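You operate a simulated robot arm through the tools that you are given. There is no shell and no other tool. Be economical: measure what you need, move in short steps, check, and stop when the job is done.

The job below is to be done with a simulated robot arm. You get a single attempt, and the scene is never put back.

TASK
Put the green seed plate from the back of the far deck on the lower middle bay of the screen rack and the yellow seed plate on the upper step. Shut the grit drawer. Press the zero button three times. Press the test button three times. Take the grey spare pulley from the top of the sample table and put it on the lower middle bay of the screen rack. Open the upper wide drawer, fetch the rubber ball from the top of the sample table and set it in the inside of the upper wide drawer, then shut the drawer. Take the blue filter from the top of the sample table and leave it in the blue deep tray. The order is free.

The check looks at the end state, three seconds after you hand in, the way a careful person would. Anything else that was tipped, shoved, dropped, spilled or broken makes it a failure.

THE ROBOT
A 7-joint arm with a fingered hand on a trunk, on a base that drives. Base frame: it is fixed to the floor where the robot stands at the start and does not move with it; the origin is under the middle of the robot, x ahead of it, y to its left, z up; the surface under the hand at the start is at about z = 1.04. Lengths are in m, angles in degrees, forces in N, time in s.
Its first joint turns from -115.0 to 115.0 degrees. Places, roughly: blue deep tray (29x17x11 cm) [2.2, 4.3, 0.8]; filter [2, 4, 0.75]; grit drawer [0.5, 1.5, 0.6]; inside of the upper wide drawer [-1.5, 4.8, 0.5]; lower middle bay of the screen rack [1.7, 3, 0.7]; rubber ball (5x5x5 cm) [2.2, 4, 0.8]; seed plate [0.75, 0, 1]; spare pulley [2, 4.5, 0.75]; test button [1.7, 4.2, 0.8]; upper step (24x60 cm) [3.2, -1.86, 0.46]; upper wide drawer [-1.4, 4.8, 0.6]; zero button [1.8, 3.7, 0.8]. Payload 5 kg.
The tool frame sits at the grasp point between the pads (the TCP): z along the fingers, y along the line on which they close. The tips reach 0.032 m beyond it. The gripper opens to 0.16 m. The gripper's body begins 0.089 m behind the TCP. The gripper is a hand of 4 fingers: y runs from the thumb to the fingers, the wrist lies at [0, 0, -0.267] in the tool frame, and closing takes about 1.5 s.
Orientation is told as [roll, pitch, yaw] about the base's x, y, z axes, in that order, counted from this pose: with the fingers straight down and closing along the base's y, the tool's x points along the base's -x, its y along +y and its z along -z.

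THE INTERFACE
- The arm moves only by the tool apply_moves. Its arguments are lists of equal length, an entry for each row: "slide": the shift along the base's x, y, z in m, a list of three; "rotation": the turn, a rotation vector about the base's x, y, z in degrees, a list of three. In form: {"slide": [[x, y, z], ...], "rotation": [[ax, ay, az], ...]}. A call has 1 to 8 rows; each row shifts and turns the commanded pose from where the row before left it. "claw" is the closure in counts, from 0 (fully open) to 255 (shut), set as the call begins (left out, the last holds). Each row takes 0.2 s and may step no farther than 0.05 m and 8.6 degrees from the row before; otherwise, or with a gripper value out of range, the whole call is refused. A pose out of reach is approached as far as the arm can. The call stops where the force on the tool passes 40 N (or 10 N more than at its start, if that is more) or the arm is blocked; 0.2 s more then pass. Each finger travels about 0.045 m/s and halts on what it meets, pressing with about 23 N; the grip force reading is that of the motor and also rises with nothing between the fingers. The clock runs only during rows and for 0.2 s after the last one: add rows that do not move to give the fingers time. The reply holds the time, the measured pose of the TCP, the force on the tool along the base axes, the opening and the grip force, in the units named above and with some noise, with the torque about the TCP (base axes, N m) and any sound that the robot's microphone picked up.
- Cameras (640 x 400 px; columns grow to the right, rows downward): "scene" is now at [0.0207, 0.1955, 1.8869]; the picture's right is [-0.10, -1.00, 0.00], its down [-0.69, 0.07, -0.73] and it looks along [0.72, -0.07, -0.69] (base axes); focal length 291 px, centre (320, 200). "wrist" rides on the gripper at [0.08, -0.004, -0.114] in the tool frame; the picture's right is [0.05, 1.00, 0.00], its down [-0.82, 0.04, -0.58] and it looks along [-0.58, 0.03, 0.82] (tool axes); focal length 265 px, centre (320, 200). There is no depth. A picture from a camera that has moved, and an enlarged one, comes with that camera's place and axes in the base frame and with its lens.
- snapshot(camera): a new picture of that camera. The clock stands still meanwhile.
- move_column(by): slides the trunk up (or, below 0, down) by that many m; the arm and the scene camera ride with it, the base frame stays. It gives what a move gives, with no picture.
- drive_base(legs): drives the robot by 1 to 6 legs, each [ahead, turn to the left] in m and degrees, along the robot's own axes; the way and the turn of a leg run together, so that a leg with both is an arc; at most 1.5 m and 180 degrees a leg. The arm and the cameras ride along, it lands a little off, and it stops where it bumps. It gives what a move gives.
- set_fingers(finger1, finger2, finger3, thumb_bend): sets how far each is bent, from 0 (flat) to 1 (curled in); at 0.3 the hand is open as for a grip, at 0.7 the pads meet at the TCP. One left out holds its place. A second passes; each finger stops where it meets its share of the squeeze, and holds until it gets a number again. A gripper value or a shape takes the hand back. It gives what a move gives, with no picture; readings hold the bend of each and the force on the fingers (four entries, about 0 where the hand has none), thumb and palm.
- grasp_type(shape): the hand has 4 fingers and takes this shape, open, in about a second: jaw (thumb against the fingers, like two jaws); tri (thumb and two fingers); tip (a fingertip pinch); poke (one finger out to press); point (the index stretched); flat (the hand flat); cup (the hand cupped); fist (a fist). The gripper value then closes the fingers along that shape, each until it touches; the sizes above hold for jaw. It gives what a move gives, with no picture.
- pan_tilt(pan, tilt): turns the head with the scene camera to pan (to the left, within 155 degrees either way) and tilt (down, from -29 to 69), counted from straight ahead of the robot. It gives what a move gives.
- zoom(camera, box): a new picture of the part [left, top, right, bottom] of that camera's present view, enlarged. The clock stands still meanwhile.
- hand_in(): hands the job in; it is judged then, once.

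Work in short steps. Places have to be worked out from the pictures, the camera data and where the tool is seen: move nearer, look again, correct. Check each grasp and each placing, and mend what went wrong. You have 217 turns and 202 pictures in all, those below and enlarged ones among them. Open the gripper and draw the arm clear of the work before you hand the job in, unless the task says otherwise.

The tools are called after ">>>" as a command line: name --argument value ..., lists and objects as JSON in quotes. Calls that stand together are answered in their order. apply_moves: Moves the arm, as the interface text tells. Its arguments: {"type":"object","properties":{"slide":{"type":"array","items":{"type":"array","items":{"type":"number"}}},"rotation":{"type":"array","items":{"type":"array","items":{"type":"number"}}},"claw":{"type":"number"}},"required":["slide","rotation"]} The other tools are called the same way: move_column (by) slides the trunk up or down; grasp_type (shape) gives the hand a shape; set_fingers (finger1, finger2, finger3, thumb_bend) moves the fingers one by one; drive_base (legs) drives the base; pan_tilt (pan, tilt) turns the head that bears the scene camera; snapshot (camera) takes a picture; zoom (camera, box) takes an enlarged picture of a part of a camera's view; hand_in () hands the job in.

At the start:

```text
t: 0.0
position: [0.68, 0.018, 1.3274]
tool_rot: [-0.1, 0.0, 0.0]
wrist_force: [0.5, -0.2, 0.5]
wrist_torque: [-0.01, 0.01, 0.02]
gripper_width: 0.1598
grip_force: 0.1
shape: jaw
bend: [0.3, 0.3, 0.3, 0.3]
finger forces: [0.0, 0.0, 0.0, 0.0, 0.1, 0.1]
trunk travel left (down, up): [-0.725, 0.265]
robot x, y, heading: [-0.0055, 0.0008, 0.0]
head pan, tilt: [-5.5, 43.5]
```

scene: 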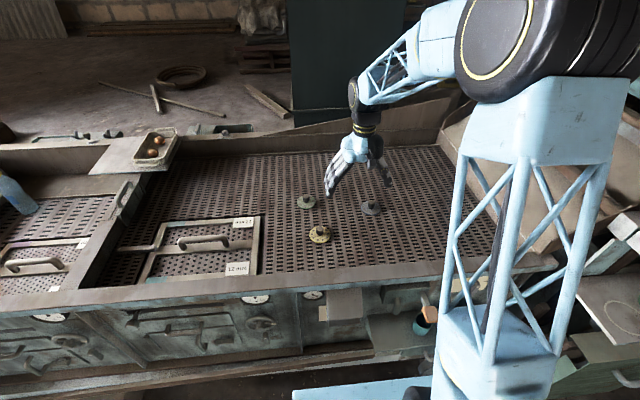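
wrist: 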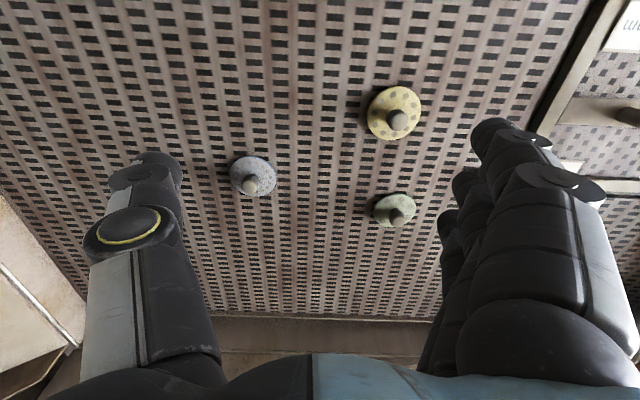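

I'll look closer at the plates on the deck, using the scene and wrist views.

>>> zoom --camera "scene" --box '[240, 160, 420, 272]'

>>> zoom --camera "wrist" --box '[200, 60, 460, 250]'

```text
3.56 times, centred on (330, 216) of scene
camera zoom: at [0.0207, 0.1955, 1.8869], right [-0.1, -1.0, 0.0], down [-0.69, 0.07, -0.73], along [0.72, -0.07, -0.69], focal length 1034 px, centre (284, 143)
```

zoom: 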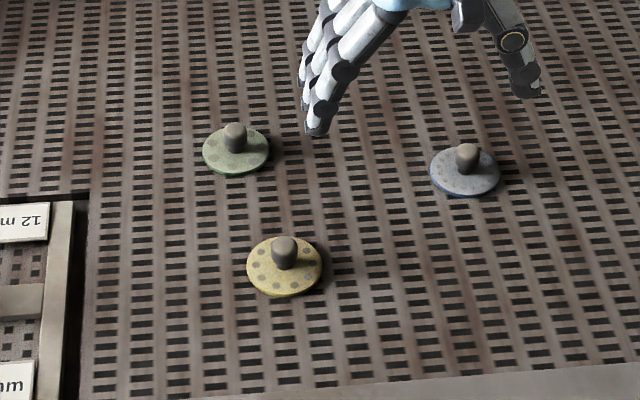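

```text
2.11 times, centred on (330, 155) of wrist
camera zoom: at [0.6007, 0.0123, 1.4415], right [-0.05, 1.0, 0.0], down [0.82, 0.04, 0.58], along [0.58, 0.03, -0.82], focal length 559 px, centre (299, 295)
```

zoom: 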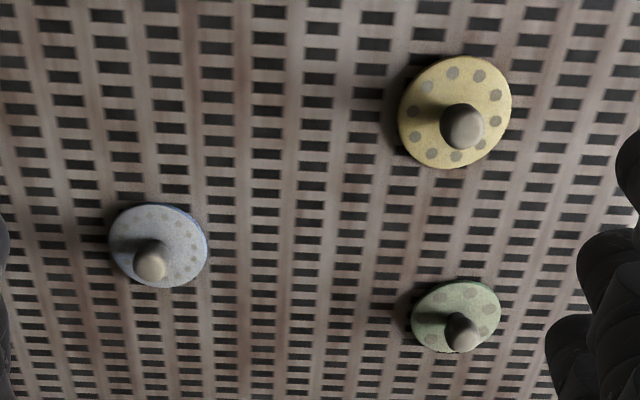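

Green plate judged at about (0.895, 0.168), yellow at (0.718, 0.129), deck z≈1.04. Before moving, I'll survey the surroundings.

>>> pan_tilt --pan 60 --tilt 25

>>> snapshot --camera "scene"

>>> pan_tilt --pan 130 --tilt 25

>>> snapshot --camera "scene"

>>> pan_tilt --pan -60 --tilt 25

>>> snapshot --camera "scene"

>>> pan_tilt --pan -130 --tilt 25

>>> snapshot --camera "scene"

>>> pan_tilt --pan 0 --tilt 43

```text
t: 1.4
position: [0.6814, 0.0169, 1.3276]
tool_rot: [-0.1, 0.1, 0.0]
wrist_force: [-0.3, -0.2, -0.1]
wrist_torque: [-0.03, -0.01, -0.01]
gripper_width: 0.16
grip_force: 0.0
shape: jaw
bend: [0.3, 0.3, 0.3, 0.3]
finger forces: [0.0, 0.0, 0.1, 0.1, 0.0, 0.1]
trunk travel left (down, up): [-0.725, 0.265]
robot x, y, heading: [0.002, 0.0008, -0.3]
head pan, tilt: [60.0, 25.0]
```

```text
197 pictures are left
camera scene: at [-0.0153, 0.2831, 1.9153], right [0.87, -0.5, 0.0], down [-0.21, -0.37, -0.91], along [0.45, 0.78, -0.42], focal length 291 px, centre (320, 200)
```

scene: 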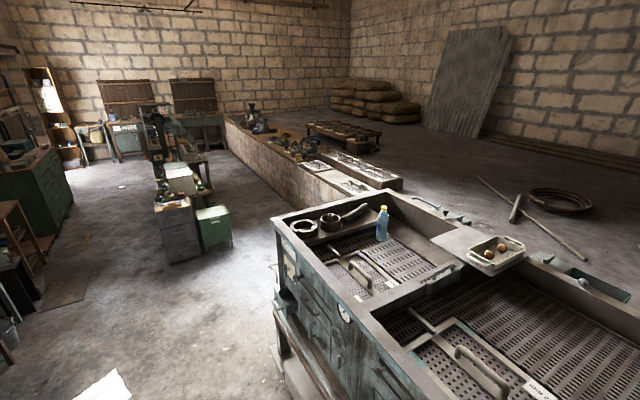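

```text
t: 2.8
position: [0.6811, 0.0155, 1.3279]
tool_rot: [-0.1, 0.0, 0.0]
wrist_force: [0.0, -0.4, -0.2]
wrist_torque: [0.01, -0.02, -0.03]
gripper_width: 0.16
grip_force: 0.1
shape: jaw
bend: [0.3, 0.3, 0.3, 0.3]
finger forces: [0.1, 0.1, 0.1, 0.0, 0.0, 0.0]
trunk travel left (down, up): [-0.725, 0.265]
robot x, y, heading: [0.0016, -0.001, 0.1]
head pan, tilt: [130.0, 25.0]
```

```text
196 pictures are left
camera scene: at [-0.1206, 0.274, 1.9153], right [0.77, 0.64, 0.0], down [0.27, -0.32, -0.91], along [-0.58, 0.69, -0.42], focal length 291 px, centre (320, 200)
```

scene: 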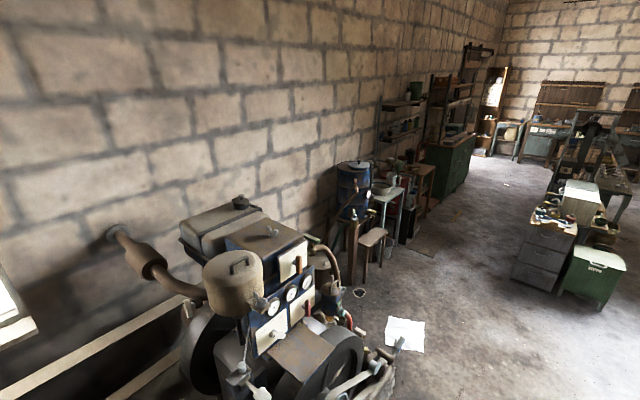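

```text
t: 5.6
position: [0.6799, 0.0165, 1.3277]
tool_rot: [-0.1, 0.0, 0.0]
wrist_force: [-0.2, -0.7, -0.5]
wrist_torque: [0.01, -0.01, 0.01]
gripper_width: 0.1599
grip_force: 0.1
shape: jaw
bend: [0.3, 0.3, 0.3, 0.3]
finger forces: [0.1, 0.1, 0.0, 0.0, 0.0, 0.0]
trunk travel left (down, up): [-0.725, 0.265]
robot x, y, heading: [-0.0019, 0.0001, 0.0]
head pan, tilt: [-60.0, 25.0]
```

```text
195 pictures are left
camera scene: at [-0.0153, 0.1236, 1.9153], right [-0.87, -0.5, 0.0], down [-0.21, 0.37, -0.91], along [0.45, -0.78, -0.42], focal length 291 px, centre (320, 200)
```

scene: 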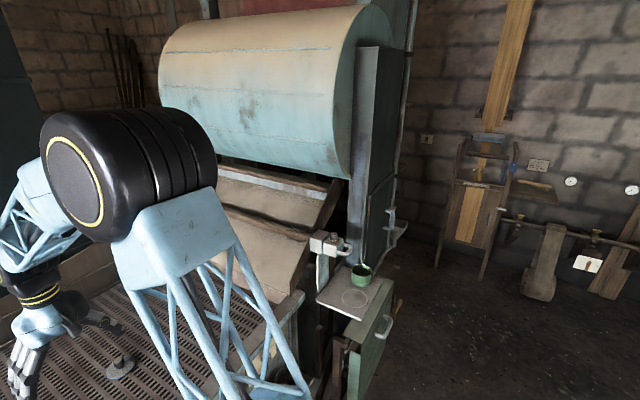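

```text
t: 7.0
position: [0.6813, 0.0179, 1.3286]
tool_rot: [-0.2, 0.0, -0.1]
wrist_force: [-0.3, 0.3, -0.9]
wrist_torque: [-0.04, 0.02, 0.03]
gripper_width: 0.1597
grip_force: 0.0
shape: jaw
bend: [0.3, 0.3, 0.3, 0.3]
finger forces: [0.0, 0.1, 0.0, 0.1, 0.0, 0.0]
trunk travel left (down, up): [-0.725, 0.265]
robot x, y, heading: [0.0006, 0.0002, -0.3]
head pan, tilt: [-130.0, 25.0]
```

```text
194 pictures are left
camera scene: at [-0.1206, 0.1327, 1.9154], right [-0.77, 0.64, 0.0], down [0.27, 0.32, -0.91], along [-0.58, -0.69, -0.42], focal length 291 px, centre (320, 200)
```

scene: 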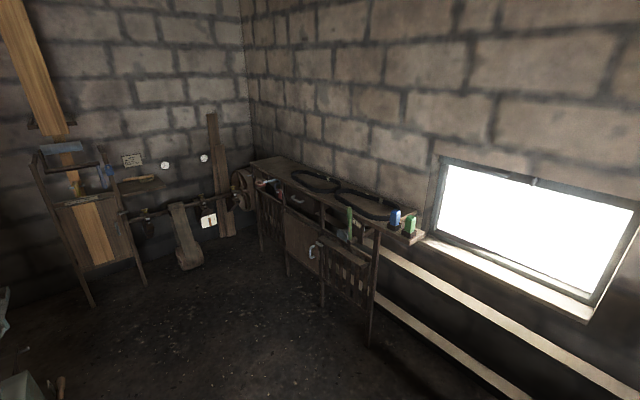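

```text
t: 9.1
position: [0.6801, 0.0165, 1.3279]
tool_rot: [-0.1, 0.1, 0.0]
wrist_force: [-0.3, 0.7, 0.5]
wrist_torque: [0.0, -0.03, 0.02]
gripper_width: 0.1598
grip_force: 0.0
shape: jaw
bend: [0.3, 0.3, 0.3, 0.3]
finger forces: [0.0, 0.0, 0.0, 0.0, 0.0, 0.0]
trunk travel left (down, up): [-0.725, 0.265]
robot x, y, heading: [0.002, -0.0006, -0.1]
head pan, tilt: [0.0, 43.0]
```

I'll look more closely at the far area: sample table, rack, and wide drawer.

>>> pan_tilt --pan 62 --tilt 15

>>> zoom --camera "scene" --box '[200, 120, 440, 270]'

>>> zoom --camera "scene" --box '[0, 100, 240, 250]'

>>> pan_tilt --pan -25 --tilt 15

>>> snapshot --camera "scene"

>>> pan_tilt --pan -55 --tilt 50

>>> snapshot --camera "scene"

```text
t: 10.4
position: [0.6812, 0.0164, 1.3279]
tool_rot: [-0.1, -0.1, 0.0]
wrist_force: [0.1, -0.3, -0.7]
wrist_torque: [0.04, -0.01, -0.01]
gripper_width: 0.1596
grip_force: 0.0
shape: jaw
bend: [0.3, 0.3, 0.3, 0.3]
finger forces: [0.0, 0.0, 0.0, 0.0, 0.0, 0.0]
trunk travel left (down, up): [-0.725, 0.265]
robot x, y, heading: [-0.0001, 0.0019, -0.2]
head pan, tilt: [62.0, 15.0]
```

```text
2.67 times, centred on (320, 195) of scene
camera zoom: at [-0.0175, 0.2858, 1.9315], right [0.88, -0.47, 0.0], down [-0.12, -0.23, -0.97], along [0.45, 0.85, -0.26], focal length 776 px, centre (320, 213)
```

zoom: 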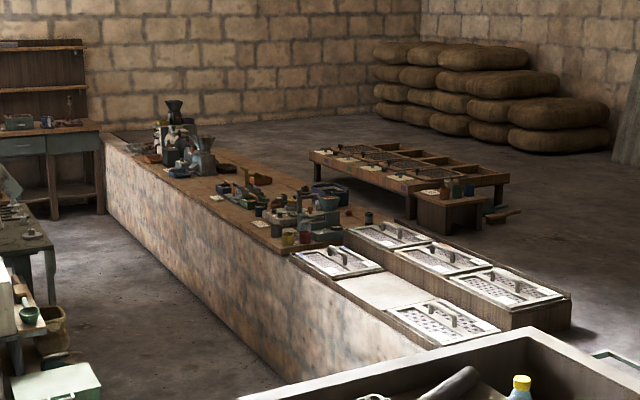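

```text
2.67 times, centred on (120, 175) of scene
camera zoom: at [-0.0175, 0.2858, 1.9315], right [0.88, -0.47, 0.0], down [-0.12, -0.23, -0.97], along [0.45, 0.85, -0.26], focal length 776 px, centre (853, 267)
```

zoom: 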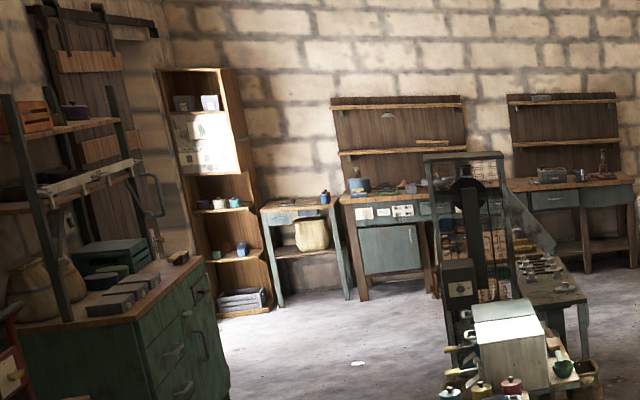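

```text
t: 12.0
position: [0.682, 0.0175, 1.3275]
tool_rot: [0.0, 0.0, -0.1]
wrist_force: [0.3, 0.3, 0.5]
wrist_torque: [0.02, -0.02, -0.01]
gripper_width: 0.1599
grip_force: 0.1
shape: jaw
bend: [0.3, 0.3, 0.3, 0.3]
finger forces: [0.0, 0.0, 0.0, 0.1, 0.1, 0.0]
trunk travel left (down, up): [-0.725, 0.265]
robot x, y, heading: [-0.0013, -0.0017, -0.2]
head pan, tilt: [-25.0, 15.0]
```

```text
191 pictures are left
camera scene: at [0.0233, 0.1639, 1.9316], right [-0.42, -0.91, 0.0], down [-0.23, 0.11, -0.97], along [0.88, -0.41, -0.26], focal length 291 px, centre (320, 200)
```

scene: 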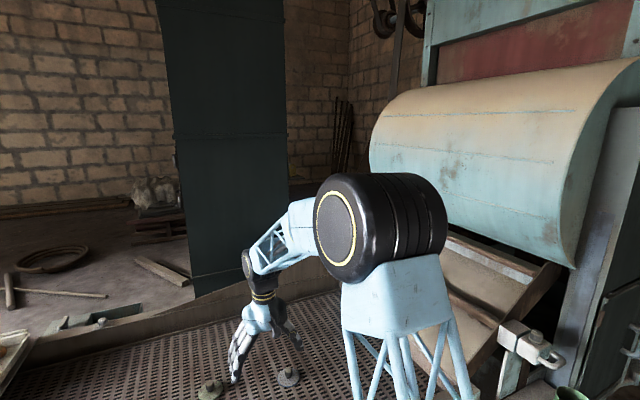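

```text
t: 13.0
position: [0.6802, 0.0169, 1.3282]
tool_rot: [0.0, 0.0, 0.1]
wrist_force: [-0.3, 0.7, 0.5]
wrist_torque: [0.02, 0.0, 0.02]
gripper_width: 0.1593
grip_force: 0.0
shape: jaw
bend: [0.3, 0.3, 0.3, 0.3]
finger forces: [0.1, 0.1, 0.0, 0.0, 0.0, 0.0]
trunk travel left (down, up): [-0.725, 0.265]
robot x, y, heading: [0.0002, -0.0013, -0.1]
head pan, tilt: [-55.0, 50.0]
```

```text
190 pictures are left
camera scene: at [-0.0172, 0.1403, 1.8779], right [-0.82, -0.57, 0.0], down [-0.44, 0.63, -0.64], along [0.37, -0.53, -0.77], focal length 291 px, centre (320, 200)
```

scene: 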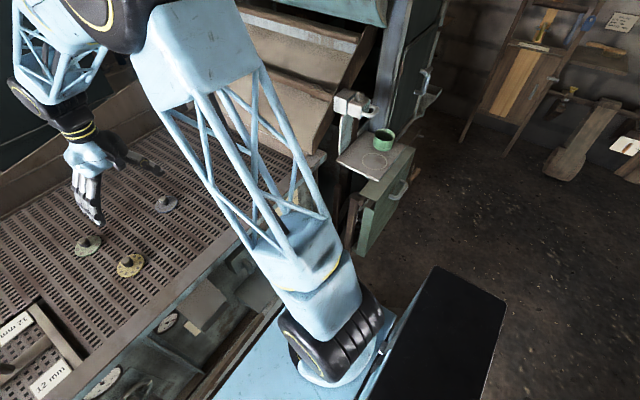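

Machine front is ahead; the white empty bay at about (1.75, 3.0) matches the lower middle rack bay. First I'll take the green plate: move above it.

>>> apply_moves --slide '[[0.0307, 0.0216, -0.018], [0.0307, 0.0216, -0.018], [0.0307, 0.0216, -0.018], [0.0307, 0.0216, -0.018], [0.0307, 0.0216, -0.018], [0.0307, 0.0216, -0.018], [0.0307, 0.0216, -0.018]]' --rotation '[[0, 0, 0], [0, 0, 0], [0, 0, 0], [0, 0, 0], [0, 0, 0], [0, 0, 0], [0, 0, 0]]'

>>> snapshot --camera "wrist"

>>> pan_tilt --pan 0 --tilt 43

>>> zoom --camera "scene" --box '[240, 130, 420, 242]'

```text
t: 14.6
position: [0.8986, 0.1691, 1.2001]
tool_rot: [-0.1, 0.1, 0.0]
wrist_force: [1.9, 0.1, -0.6]
wrist_torque: [-0.01, 0.01, -0.01]
gripper_width: 0.1597
grip_force: 0.1
shape: jaw
bend: [0.3, 0.3, 0.3, 0.3]
finger forces: [0.0, 0.1, 0.0, 0.0, 0.1, 0.1]
trunk travel left (down, up): [-0.725, 0.265]
robot x, y, heading: [-0.0008, -0.0008, -0.0]
head pan, tilt: [-55.0, 50.0]
```

```text
189 pictures are left
camera wrist: at [0.8174, 0.1646, 1.3148], right [-0.05, 1.0, 0.0], down [0.82, 0.04, 0.58], along [0.58, 0.03, -0.82], focal length 265 px, centre (320, 200)
```

wrist: 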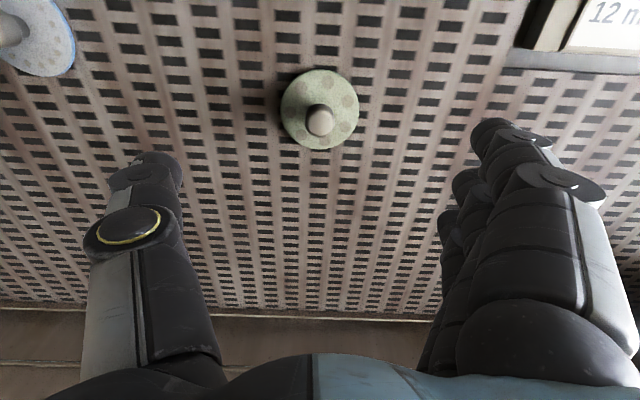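

```text
t: 15.9
position: [0.8954, 0.1686, 1.2027]
tool_rot: [0.0, 0.0, 0.0]
wrist_force: [0.0, 0.9, 0.4]
wrist_torque: [-0.01, 0.0, -0.02]
gripper_width: 0.16
grip_force: 0.2
shape: jaw
bend: [0.3, 0.3, 0.3, 0.3]
finger forces: [0.0, 0.1, 0.0, 0.0, 0.0, 0.1]
trunk travel left (down, up): [-0.725, 0.265]
robot x, y, heading: [0.0001, -0.0007, 0.1]
head pan, tilt: [0.0, 43.0]
```

```text
3.56 times, centred on (330, 186) of scene
camera zoom: at [0.0215, 0.2034, 1.8876], right [0.0, -1.0, 0.0], down [-0.68, 0.0, -0.73], along [0.73, 0.0, -0.68], focal length 1034 px, centre (284, 250)
```

zoom: 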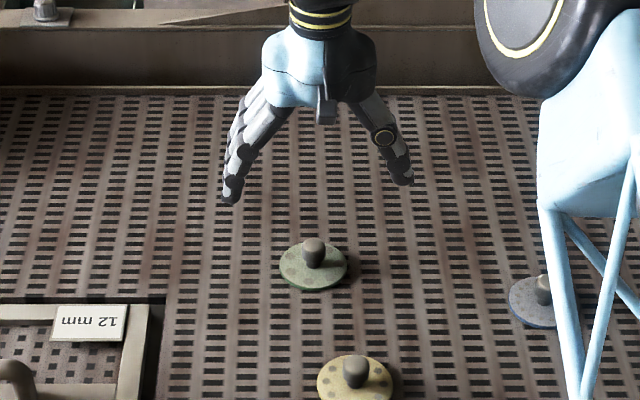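

The green plate is at (0.897, 0.169) with its knob top near z=1.08, right under the tool. I'll partly close the fingers and descend.

>>> apply_moves --slide '[[0, 0, -0.03], [0, 0, -0.03], [0, 0, -0.03], [0, 0, -0.01], [0, 0, 0]]' --rotation '[[0, 0, 0], [0, 0, 0], [0, 0, 0], [0, 0, 0], [0, 0, 0]]' --claw 120

>>> snapshot --camera "wrist"

>>> zoom --camera "scene" --box '[240, 130, 420, 242]'

```text
t: 17.1
position: [0.8953, 0.1673, 1.1012]
tool_rot: [-0.1, -0.1, 0.1]
wrist_force: [0.5, 0.0, 0.0]
wrist_torque: [0.04, -0.01, 0.04]
gripper_width: 0.0856
grip_force: 0.1
shape: jaw
bend: [0.72, 0.72, 0.72, 0.7]
finger forces: [0.0, 0.0, 0.0, 0.0, 0.0, 0.1]
trunk travel left (down, up): [-0.725, 0.265]
robot x, y, heading: [-0.0028, -0.003, 0.2]
head pan, tilt: [0.0, 43.0]
```

```text
187 pictures are left
camera wrist: at [0.816, 0.1639, 1.2155], right [-0.05, 1.0, 0.0], down [0.82, 0.04, 0.58], along [0.58, 0.03, -0.82], focal length 265 px, centre (320, 200)
```

wrist: 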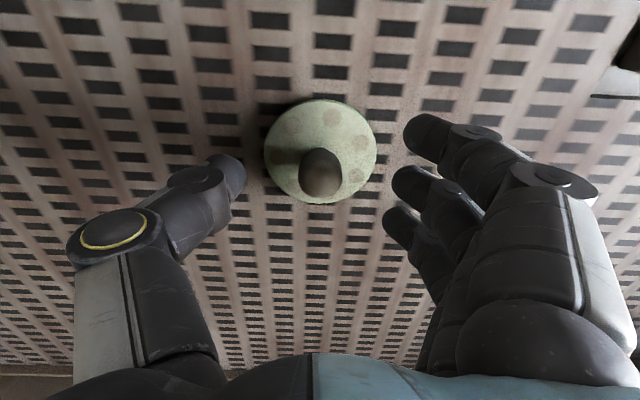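

```text
3.56 times, centred on (330, 186) of scene
camera zoom: at [0.0215, 0.2035, 1.8876], right [0.0, -1.0, 0.0], down [-0.68, 0.0, -0.73], along [0.73, 0.0, -0.68], focal length 1034 px, centre (284, 250)
```

zoom: 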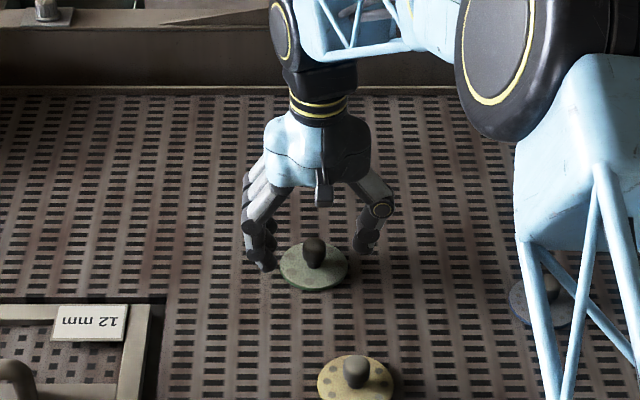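

Aligned well over the knob. I'll go down 1.4 cm and close.

>>> apply_moves --slide '[[0, 0, -0.014], [0, 0, 0], [0, 0, 0]]' --rotation '[[0, 0, 0], [0, 0, 0], [0, 0, 0]]'

>>> apply_moves --slide '[[0, 0, 0], [0, 0, 0], [0, 0, 0], [0, 0, 0], [0, 0, 0], [0, 0, 0], [0, 0, 0]]' --rotation '[[0, 0, 0], [0, 0, 0], [0, 0, 0], [0, 0, 0], [0, 0, 0], [0, 0, 0], [0, 0, 0]]' --claw 255

>>> snapshot --camera "wrist"

```text
t: 17.9
position: [0.8963, 0.169, 1.0889]
tool_rot: [-0.1, 0.1, 0.1]
wrist_force: [0.0, 0.5, 0.1]
wrist_torque: [0.01, 0.01, 0.0]
gripper_width: 0.0856
grip_force: 0.1
shape: jaw
bend: [0.72, 0.72, 0.72, 0.7]
finger forces: [0.0, 0.1, 0.0, 0.1, 0.0, 0.0]
trunk travel left (down, up): [-0.725, 0.265]
robot x, y, heading: [-0.0033, -0.0016, -0.0]
head pan, tilt: [0.0, 43.0]
```

```text
t: 19.5
position: [0.8967, 0.168, 1.0883]
tool_rot: [-0.1, -0.2, 0.1]
wrist_force: [-0.3, -1.2, 4.3]
wrist_torque: [0.15, -0.01, 0.01]
gripper_width: 0.0069
grip_force: 23.2
shape: jaw
bend: [0.68, 0.72, 0.68, 0.71]
finger forces: [0.0, 12.9, 0.0, 0.1, 14.2, 0.0]
trunk travel left (down, up): [-0.725, 0.265]
robot x, y, heading: [0.001, -0.0031, -0.2]
head pan, tilt: [0.0, 43.0]
```

```text
185 pictures are left
camera wrist: at [0.8159, 0.1634, 1.2024], right [-0.05, 1.0, 0.0], down [0.81, 0.04, 0.58], along [0.58, 0.03, -0.82], focal length 265 px, centre (320, 200)
```

wrist: 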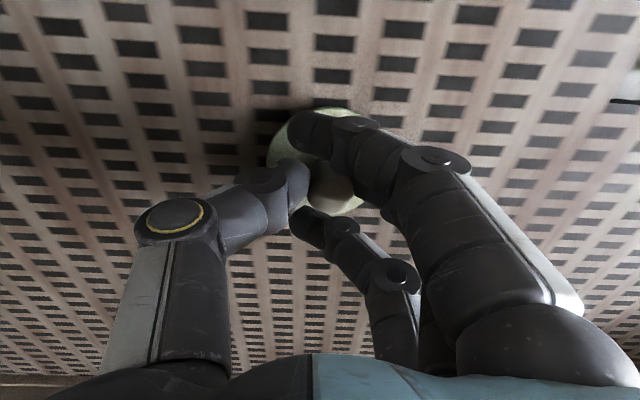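

The middle finger and the thumb pinch the knob with about 13 N. I'll lift a little and check.

>>> apply_moves --slide '[[0, 0, 0.02], [0, 0, 0.03], [0, 0, 0.03], [0, 0, 0.03]]' --rotation '[[0, 0, 0], [0, 0, 0], [0, 0, 0], [0, 0, 0]]'

>>> zoom --camera "scene" --box '[240, 130, 420, 242]'

```text
t: 20.5
position: [0.8949, 0.1668, 1.1986]
tool_rot: [-0.2, 0.0, 0.0]
wrist_force: [0.0, 0.5, -1.1]
wrist_torque: [-0.02, -0.01, 0.01]
gripper_width: 0.0064
grip_force: 23.2
shape: jaw
bend: [0.68, 0.71, 0.68, 0.71]
finger forces: [0.0, 12.7, 0.0, 0.1, 12.6, 0.0]
trunk travel left (down, up): [-0.725, 0.265]
robot x, y, heading: [-0.0021, 0.0004, 0.1]
head pan, tilt: [0.0, 43.0]
```

```text
3.56 times, centred on (330, 186) of scene
camera zoom: at [0.0209, 0.2033, 1.8876], right [0.0, -1.0, 0.0], down [-0.68, 0.0, -0.73], along [0.73, 0.0, -0.68], focal length 1034 px, centre (284, 250)
```

zoom: 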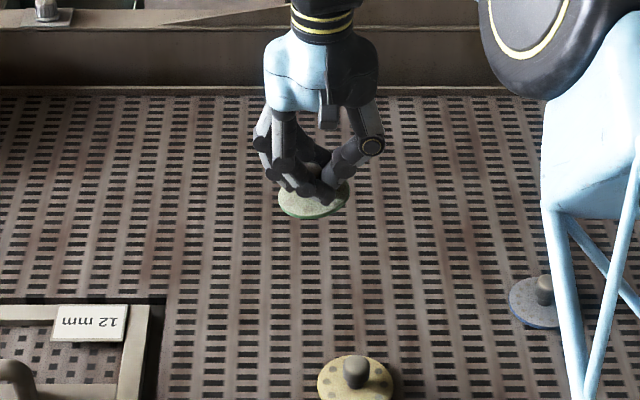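

The green plate is held. I'll raise and retract the arm, then back up.

>>> apply_moves --slide '[[0, 0, 0.05], [0, 0, 0.05], [-0.045, -0.02, 0.02], [-0.045, -0.02, 0.02], [-0.045, -0.02, 0.02], [-0.045, -0.02, 0.02], [-0.045, -0.02, 0.02], [-0.045, -0.02, 0.02]]' --rotation '[[0, 0, 0], [0, 0, 0], [0, 0, 0], [0, 0, 0], [0, 0, 0], [0, 0, 0], [0, 0, 0], [0, 0, 0]]'

>>> drive_base --legs '[[-0.35, 0]]'

>>> pan_tilt --pan 50 --tilt 50

>>> snapshot --camera "scene"

```text
refused: row 3 steps farther than a row can; nothing moved
```

```text
t: 22.5
position: [0.5978, 0.1556, 1.1974]
tool_rot: [0.0, 0.1, -0.5]
wrist_force: [0.8, -0.8, -1.3]
wrist_torque: [0.02, 0.08, -0.02]
gripper_width: 0.0062
grip_force: 23.1
shape: jaw
bend: [0.68, 0.71, 0.68, 0.71]
finger forces: [0.1, 12.6, 0.1, 0.1, 12.6, 0.0]
trunk travel left (down, up): [-0.725, 0.265]
robot x, y, heading: [-0.3021, -0.0039, -0.3]
head pan, tilt: [0.0, 43.0]
stopped in leg 1: the robot was blocked; the commanded pose is now the measured one
```

```text
t: 23.7
position: [0.5954, 0.1591, 1.2004]
tool_rot: [0.0, 0.0, -0.4]
wrist_force: [-0.3, 0.0, -1.0]
wrist_torque: [0.0, 0.01, -0.02]
gripper_width: 0.0059
grip_force: 23.0
shape: jaw
bend: [0.68, 0.71, 0.68, 0.71]
finger forces: [0.0, 12.7, 0.0, 0.0, 12.7, 0.0]
trunk travel left (down, up): [-0.725, 0.265]
robot x, y, heading: [-0.3006, -0.0045, -0.7]
head pan, tilt: [50.0, 50.0]
```

```text
183 pictures are left
camera scene: at [-0.3097, 0.258, 1.8778], right [0.76, -0.65, 0.0], down [-0.5, -0.58, -0.64], along [0.42, 0.49, -0.77], focal length 291 px, centre (320, 200)
```

scene: 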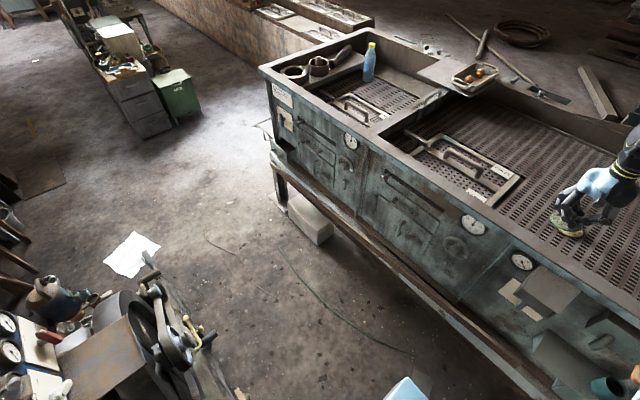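

The robot was blocked behind at x≈-0.30. I'll look behind before going on.

>>> pan_tilt --pan 155 --tilt 55

>>> snapshot --camera "scene"

>>> pan_tilt --pan -150 --tilt 55

>>> snapshot --camera "scene"

```text
t: 25.5
position: [0.5945, 0.1591, 1.1991]
tool_rot: [0.0, 0.0, -0.4]
wrist_force: [0.3, -0.5, 0.1]
wrist_torque: [-0.05, -0.03, -0.02]
gripper_width: 0.006
grip_force: 22.8
shape: jaw
bend: [0.68, 0.71, 0.68, 0.71]
finger forces: [0.0, 12.7, 0.0, 0.0, 12.5, 0.1]
trunk travel left (down, up): [-0.725, 0.265]
robot x, y, heading: [-0.3029, -0.0063, -0.4]
head pan, tilt: [154.7, 55.0]
```

```text
182 pictures are left
camera scene: at [-0.4249, 0.2313, 1.8713], right [0.44, 0.9, 0.0], down [0.74, -0.36, -0.57], along [-0.52, 0.25, -0.82], focal length 291 px, centre (320, 200)
```

scene: 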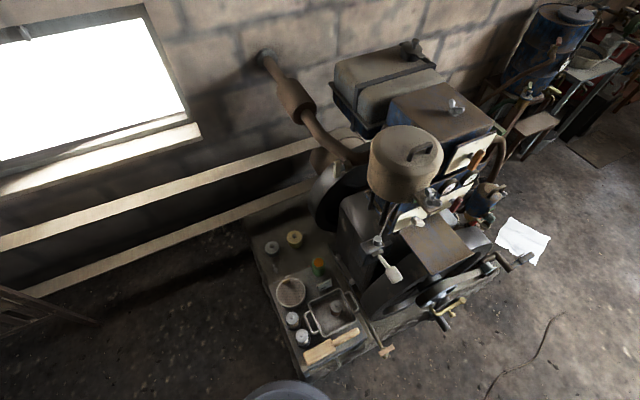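

```text
t: 29.7
position: [0.5949, 0.1585, 1.1998]
tool_rot: [-0.1, 0.0, -0.3]
wrist_force: [0.4, -0.2, -0.8]
wrist_torque: [0.0, -0.03, 0.02]
gripper_width: 0.0063
grip_force: 22.7
shape: jaw
bend: [0.68, 0.71, 0.68, 0.71]
finger forces: [0.1, 12.7, 0.1, 0.1, 12.7, 0.1]
trunk travel left (down, up): [-0.725, 0.265]
robot x, y, heading: [-0.3002, -0.0077, -0.9]
head pan, tilt: [-150.0, 55.0]
```

```text
181 pictures are left
camera scene: at [-0.4229, 0.1643, 1.8713], right [-0.49, 0.87, 0.0], down [0.71, 0.4, -0.57], along [-0.5, -0.28, -0.82], focal length 291 px, centre (320, 200)
```

scene: 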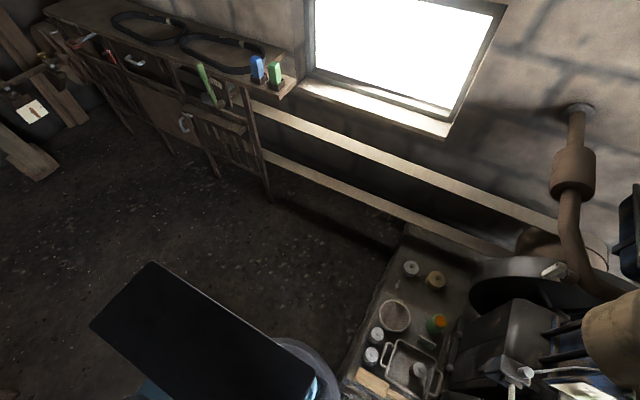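

No damage: the base touched the heavy engine plinth. I'll lift and retract the arm over the deck.

>>> apply_moves --slide '[[0, 0, 0.045], [0, 0, 0.045], [-0.045, 0, 0.02], [-0.045, 0, 0.02], [-0.045, 0, 0.02], [-0.045, 0, 0.02], [-0.045, 0, 0.02], [-0.045, 0, 0.02]]' --rotation '[[0, 0, 0], [0, 0, 0], [0, 0, 0], [0, 0, 0], [0, 0, 0], [0, 0, 0], [0, 0, 0], [0, 0, 0]]'

>>> apply_moves --slide '[[-0.04, -0.02, 0], [-0.04, -0.02, 0], [-0.04, -0.02, 0]]' --rotation '[[0, 0, 0], [0, 0, 0], [0, 0, 0]]'

>>> drive_base --legs '[[0.2, 0], [0, 90]]'

>>> pan_tilt --pan 0 --tilt 40

>>> snapshot --camera "scene"

```text
t: 31.5
position: [0.3223, 0.1599, 1.411]
tool_rot: [0.1, -0.1, -0.3]
wrist_force: [-0.8, 0.4, -0.6]
wrist_torque: [0.01, -0.04, -0.03]
gripper_width: 0.0062
grip_force: 22.7
shape: jaw
bend: [0.68, 0.71, 0.68, 0.71]
finger forces: [0.0, 12.6, 0.1, 0.0, 12.5, 0.1]
trunk travel left (down, up): [-0.725, 0.265]
robot x, y, heading: [-0.299, -0.0029, -0.4]
head pan, tilt: [-150.0, 55.0]
```

```text
t: 32.3
position: [0.2018, 0.0981, 1.411]
tool_rot: [0.1, -0.2, -0.1]
wrist_force: [-0.4, -0.3, -0.6]
wrist_torque: [0.01, -0.07, 0.0]
gripper_width: 0.0062
grip_force: 22.7
shape: jaw
bend: [0.68, 0.71, 0.68, 0.71]
finger forces: [0.0, 12.5, 0.0, 0.0, 12.4, 0.1]
trunk travel left (down, up): [-0.725, 0.265]
robot x, y, heading: [-0.3021, -0.0055, -0.4]
head pan, tilt: [-150.0, 55.0]
```

```text
t: 37.9
position: [-0.1995, 0.5014, 1.41]
tool_rot: [0.0, 0.0, 89.1]
wrist_force: [0.0, -0.3, -0.7]
wrist_torque: [-0.01, -0.02, -0.06]
gripper_width: 0.0062
grip_force: 23.1
shape: jaw
bend: [0.68, 0.71, 0.68, 0.71]
finger forces: [0.0, 12.2, 0.0, 0.0, 12.1, 0.0]
trunk travel left (down, up): [-0.725, 0.265]
robot x, y, heading: [-0.1031, -0.0071, 88.5]
head pan, tilt: [-150.0, 55.0]
```

```text
t: 40.2
position: [-0.1989, 0.5012, 1.409]
tool_rot: [0.0, 0.0, 89.1]
wrist_force: [0.5, 0.5, -0.2]
wrist_torque: [0.02, -0.02, 0.03]
gripper_width: 0.0061
grip_force: 22.6
shape: jaw
bend: [0.68, 0.71, 0.68, 0.71]
finger forces: [0.1, 12.3, 0.0, 0.0, 12.1, 0.0]
trunk travel left (down, up): [-0.725, 0.265]
robot x, y, heading: [-0.1008, -0.0063, 88.8]
head pan, tilt: [0.0, 40.0]
```

```text
180 pictures are left
camera scene: at [-0.3058, 0.0231, 1.892], right [1.0, -0.02, 0.0], down [-0.01, -0.64, -0.77], along [0.02, 0.77, -0.64], focal length 291 px, centre (320, 200)
```

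scene: 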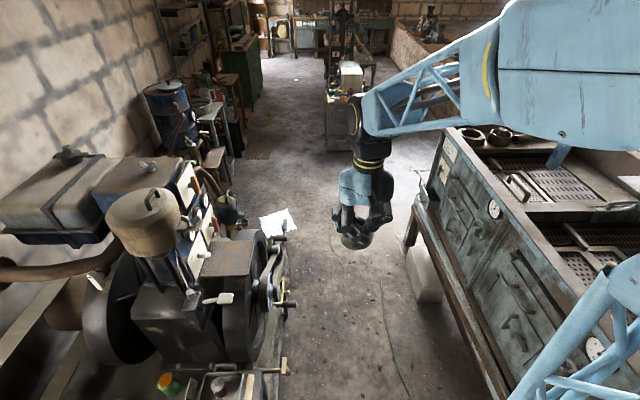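

The aisle ahead between engine crank and machine is centred near x≈-0.06. I'll drive forward a short way and look at the machine's face for the grit drawer.

>>> drive_base --legs '[[0.5, 0]]'

>>> pan_tilt --pan -40 --tilt 50

>>> snapshot --camera "scene"

```text
t: 43.2
position: [-0.1865, 1.0021, 1.4091]
tool_rot: [0.0, -0.1, 89.1]
wrist_force: [-0.3, 0.1, -0.6]
wrist_torque: [-0.04, 0.01, 0.0]
gripper_width: 0.0059
grip_force: 23.1
shape: jaw
bend: [0.68, 0.71, 0.68, 0.71]
finger forces: [0.0, 12.3, 0.0, 0.0, 12.1, 0.0]
trunk travel left (down, up): [-0.725, 0.265]
robot x, y, heading: [-0.0905, 0.4931, 88.6]
head pan, tilt: [0.0, 40.0]
```

```text
t: 44.2
position: [-0.1857, 1.0017, 1.4086]
tool_rot: [-0.1, -0.1, 88.9]
wrist_force: [0.4, -0.4, -1.7]
wrist_torque: [0.03, -0.01, -0.02]
gripper_width: 0.0062
grip_force: 23.5
shape: jaw
bend: [0.68, 0.71, 0.68, 0.71]
finger forces: [0.1, 12.3, 0.0, 0.0, 12.1, 0.0]
trunk travel left (down, up): [-0.725, 0.265]
robot x, y, heading: [-0.0935, 0.4927, 88.5]
head pan, tilt: [-40.0, 50.0]
```

```text
179 pictures are left
camera scene: at [-0.2455, 0.4964, 1.8778], right [0.75, -0.66, 0.0], down [-0.51, -0.58, -0.64], along [0.42, 0.48, -0.77], focal length 291 px, centre (320, 200)
```

scene: 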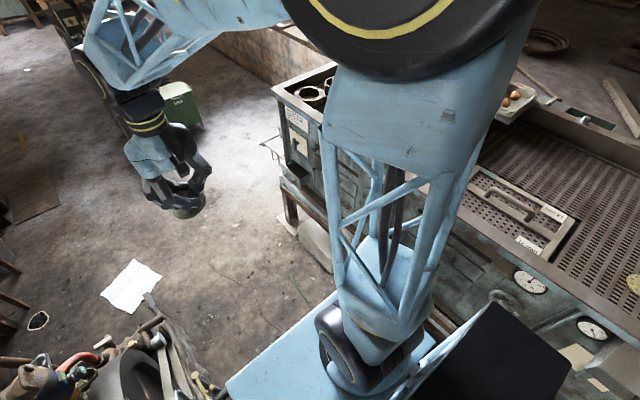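

The arm hides the drawer region. I'll drive on and look back at the machine end.

>>> drive_base --legs '[[1.2, 0]]'

>>> pan_tilt --pan -140 --tilt 45

>>> snapshot --camera "scene"

>>> pan_tilt --pan -10 --tilt 40

>>> snapshot --camera "scene"

```text
t: 50.3
position: [-0.1563, 2.1931, 1.4089]
tool_rot: [0.1, 0.0, 89.0]
wrist_force: [1.1, 0.1, -0.2]
wrist_torque: [-0.01, 0.04, -0.03]
gripper_width: 0.0059
grip_force: 22.9
shape: jaw
bend: [0.68, 0.71, 0.68, 0.71]
finger forces: [0.0, 12.3, 0.1, 0.1, 12.1, 0.0]
trunk travel left (down, up): [-0.725, 0.265]
robot x, y, heading: [-0.0578, 1.6845, 88.6]
head pan, tilt: [-40.0, 50.0]
```

```text
t: 52.0
position: [-0.1565, 2.1927, 1.4094]
tool_rot: [0.1, -0.1, 88.9]
wrist_force: [-0.2, 0.9, -1.0]
wrist_torque: [0.01, 0.0, 0.04]
gripper_width: 0.0063
grip_force: 22.6
shape: jaw
bend: [0.68, 0.71, 0.68, 0.71]
finger forces: [0.0, 12.3, 0.0, 0.1, 12.0, 0.0]
trunk travel left (down, up): [-0.725, 0.265]
robot x, y, heading: [-0.0584, 1.6874, 88.5]
head pan, tilt: [-140.0, 45.0]
```

```text
178 pictures are left
camera scene: at [-0.2161, 1.5661, 1.8848], right [-0.78, -0.62, 0.0], down [-0.44, 0.55, -0.71], along [0.44, -0.55, -0.71], focal length 291 px, centre (320, 200)
```

scene: 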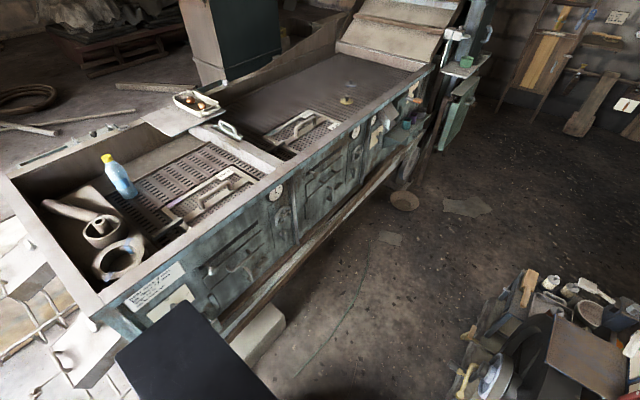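

```text
t: 54.1
position: [-0.1559, 2.193, 1.4102]
tool_rot: [0.0, 0.0, 88.9]
wrist_force: [-0.3, -0.4, -0.7]
wrist_torque: [0.01, -0.01, 0.03]
gripper_width: 0.0062
grip_force: 22.8
shape: jaw
bend: [0.68, 0.71, 0.68, 0.71]
finger forces: [0.0, 12.3, 0.1, 0.0, 12.2, 0.0]
trunk travel left (down, up): [-0.725, 0.265]
robot x, y, heading: [-0.0591, 1.6871, 88.5]
head pan, tilt: [-10.0, 40.0]
```

```text
177 pictures are left
camera scene: at [-0.2499, 1.713, 1.892], right [0.98, -0.2, 0.0], down [-0.13, -0.63, -0.77], along [0.15, 0.75, -0.64], focal length 291 px, centre (320, 200)
```

scene: 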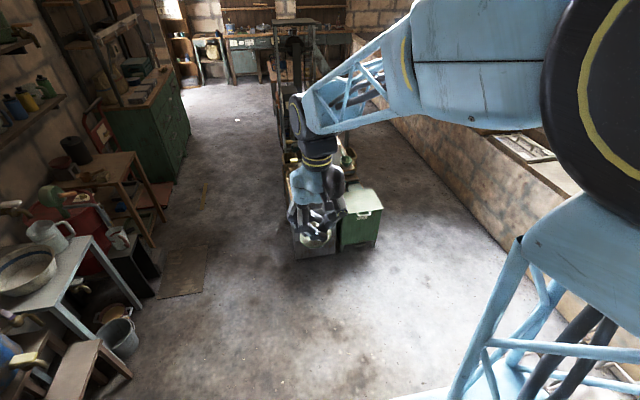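

I'll zoom on the machine front's left part to find the grit drawer.

>>> pan_tilt --pan -125 --tilt 50

>>> snapshot --camera "scene"

>>> zoom --camera "scene" --box '[240, 130, 480, 280]'

```text
t: 56.1
position: [-0.1568, 2.1922, 1.4098]
tool_rot: [0.1, -0.1, 88.9]
wrist_force: [0.2, 0.1, -1.1]
wrist_torque: [-0.04, 0.02, -0.03]
gripper_width: 0.0062
grip_force: 23.2
shape: jaw
bend: [0.68, 0.71, 0.68, 0.71]
finger forces: [0.1, 12.3, 0.0, 0.0, 12.1, 0.0]
trunk travel left (down, up): [-0.725, 0.265]
robot x, y, heading: [-0.0627, 1.6815, 88.4]
head pan, tilt: [-125.0, 50.0]
```

```text
176 pictures are left
camera scene: at [-0.2049, 1.584, 1.8778], right [-0.59, -0.8, 0.0], down [-0.62, 0.45, -0.64], along [0.52, -0.38, -0.77], focal length 291 px, centre (320, 200)
```

scene: 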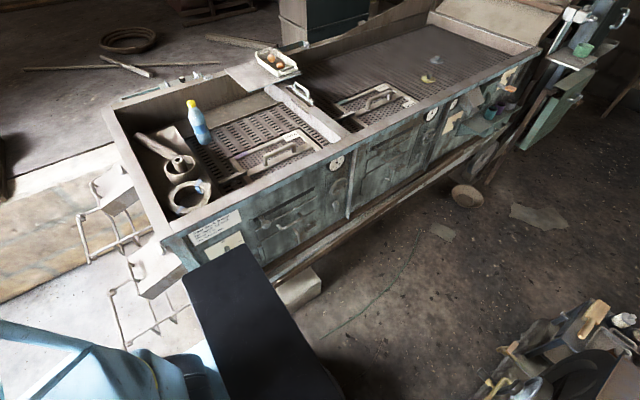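

```text
2.67 times, centred on (360, 205) of scene
camera zoom: at [-0.2049, 1.584, 1.8778], right [-0.59, -0.8, 0.0], down [-0.62, 0.45, -0.64], along [0.52, -0.38, -0.77], focal length 776 px, centre (213, 187)
```

zoom: 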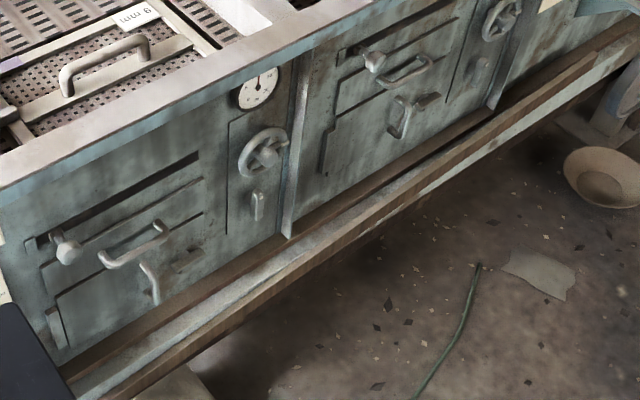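

The front drawers look shut, but boxes stick out of the machine's end face (y≈1.8). I'll drive on, turn to heading 0 and look back at the end face.

>>> drive_base --legs '[[0.8, 0], [0, -88]]'

>>> pan_tilt --pan -60 --tilt 45

>>> snapshot --camera "scene"

>>> pan_tilt --pan 15 --tilt 35

>>> snapshot --camera "scene"

```text
t: 64.3
position: [0.4634, 2.6017, 1.4092]
tool_rot: [0.0, 0.1, 1.4]
wrist_force: [-0.4, 0.3, -0.6]
wrist_torque: [-0.01, -0.06, -0.02]
gripper_width: 0.0059
grip_force: 22.9
shape: jaw
bend: [0.68, 0.71, 0.68, 0.72]
finger forces: [0.0, 12.1, 0.0, 0.0, 11.9, 0.0]
trunk travel left (down, up): [-0.725, 0.265]
robot x, y, heading: [-0.0387, 2.4835, 0.9]
head pan, tilt: [-125.0, 50.0]
```

```text
t: 65.7
position: [0.463, 2.6005, 1.4089]
tool_rot: [0.0, -0.1, 1.4]
wrist_force: [-0.4, -1.1, -0.2]
wrist_torque: [0.02, 0.0, 0.02]
gripper_width: 0.0059
grip_force: 23.4
shape: jaw
bend: [0.68, 0.71, 0.68, 0.72]
finger forces: [0.1, 12.1, 0.0, 0.0, 11.9, 0.0]
trunk travel left (down, up): [-0.725, 0.265]
robot x, y, heading: [-0.0428, 2.4808, 1.2]
head pan, tilt: [-60.0, 45.0]
```

```text
174 pictures are left
camera scene: at [-0.0644, 2.6155, 1.8847], right [-0.86, -0.52, 0.0], down [-0.36, 0.61, -0.71], along [0.36, -0.61, -0.71], focal length 291 px, centre (320, 200)
```

scene: 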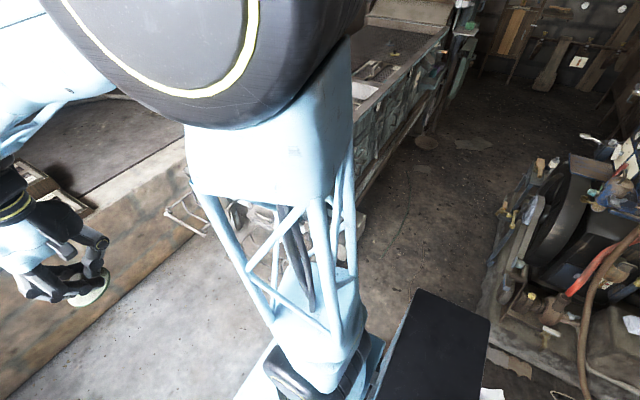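

```text
t: 67.1
position: [0.4621, 2.6014, 1.41]
tool_rot: [0.0, 0.0, 1.3]
wrist_force: [-0.2, 0.4, -0.9]
wrist_torque: [0.03, 0.0, 0.0]
gripper_width: 0.0062
grip_force: 22.7
shape: jaw
bend: [0.68, 0.71, 0.68, 0.72]
finger forces: [0.0, 12.1, 0.0, 0.0, 11.8, 0.1]
trunk travel left (down, up): [-0.725, 0.265]
robot x, y, heading: [-0.0451, 2.4806, 0.9]
head pan, tilt: [15.0, 35.0]
```

```text
173 pictures are left
camera scene: at [-0.0216, 2.7095, 1.8995], right [0.28, -0.96, 0.0], down [-0.55, -0.16, -0.82], along [0.79, 0.23, -0.57], focal length 291 px, centre (320, 200)
```

scene: 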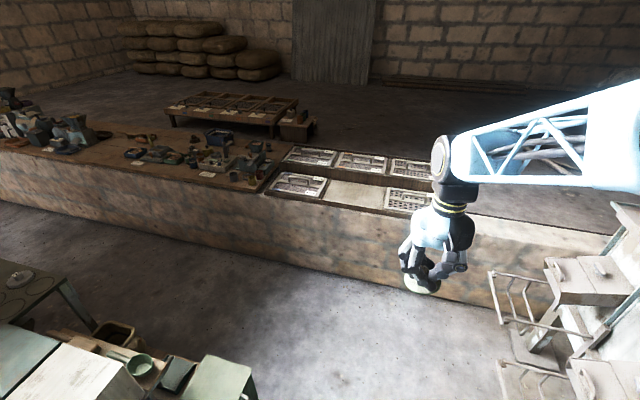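

I see two wooden drawers with wire handles on the machine's end face at lower right. I'll zoom there and on the rack and table.

>>> pan_tilt --pan -15 --tilt 45

>>> snapshot --camera "scene"

>>> pan_tilt --pan 25 --tilt 25

>>> zoom --camera "scene" --box '[260, 140, 500, 290]'

>>> zoom --camera "scene" --box '[60, 140, 300, 290]'

```text
t: 68.1
position: [0.4625, 2.6018, 1.4085]
tool_rot: [0.0, 0.0, 1.4]
wrist_force: [0.5, 0.1, -0.8]
wrist_torque: [-0.02, 0.02, -0.03]
gripper_width: 0.006
grip_force: 22.4
shape: jaw
bend: [0.68, 0.71, 0.68, 0.72]
finger forces: [0.1, 12.1, 0.0, 0.0, 11.9, 0.0]
trunk travel left (down, up): [-0.725, 0.265]
robot x, y, heading: [-0.04, 2.4845, 1.0]
head pan, tilt: [-15.0, 45.0]
```

```text
172 pictures are left
camera scene: at [-0.0273, 2.6658, 1.8848], right [-0.24, -0.97, 0.0], down [-0.69, 0.17, -0.71], along [0.69, -0.17, -0.71], focal length 291 px, centre (320, 200)
```

scene: 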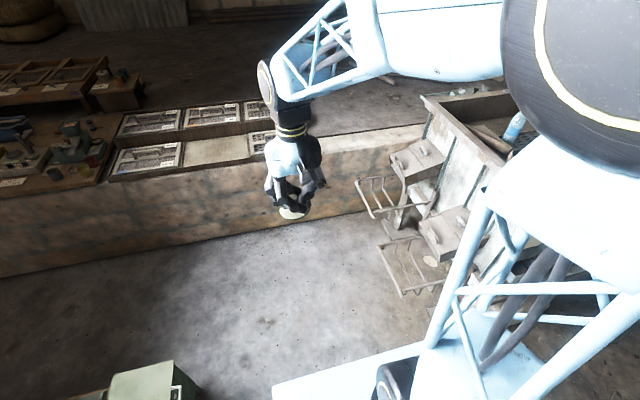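

```text
t: 69.1
position: [0.4627, 2.6014, 1.4092]
tool_rot: [0.0, 0.0, 1.4]
wrist_force: [0.4, 0.3, -1.4]
wrist_torque: [0.0, 0.0, 0.01]
gripper_width: 0.0061
grip_force: 23.2
shape: jaw
bend: [0.68, 0.71, 0.68, 0.72]
finger forces: [0.0, 12.1, 0.1, 0.1, 11.9, 0.0]
trunk travel left (down, up): [-0.725, 0.265]
robot x, y, heading: [-0.0429, 2.4844, 1.2]
head pan, tilt: [25.0, 25.0]
```

```text
2.67 times, centred on (380, 215) of scene
camera zoom: at [-0.0234, 2.7257, 1.9153], right [0.44, -0.9, 0.0], down [-0.38, -0.19, -0.91], along [0.81, 0.4, -0.42], focal length 776 px, centre (160, 160)
```

zoom: 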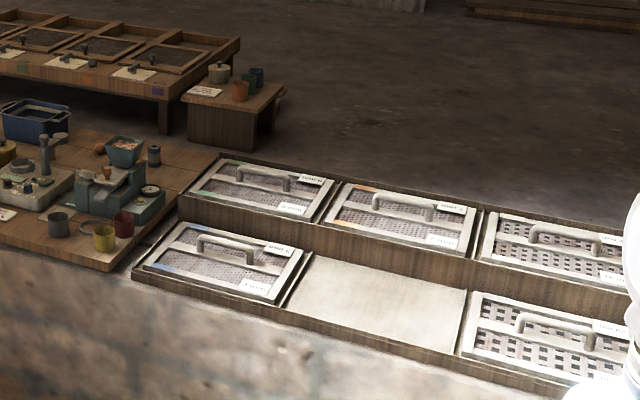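

```text
2.67 times, centred on (180, 215) of scene
camera zoom: at [-0.0234, 2.7257, 1.9153], right [0.44, -0.9, 0.0], down [-0.38, -0.19, -0.91], along [0.81, 0.4, -0.42], focal length 776 px, centre (693, 160)
```

zoom: 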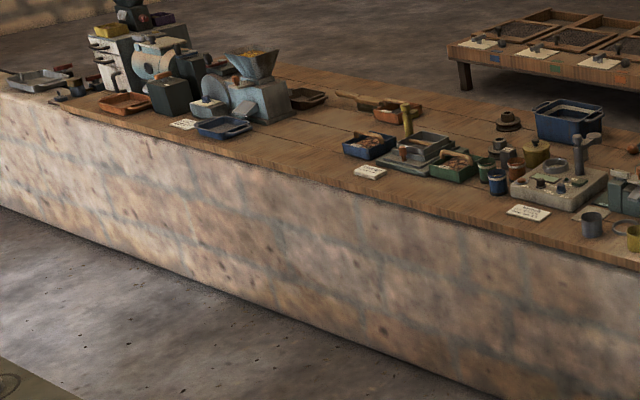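

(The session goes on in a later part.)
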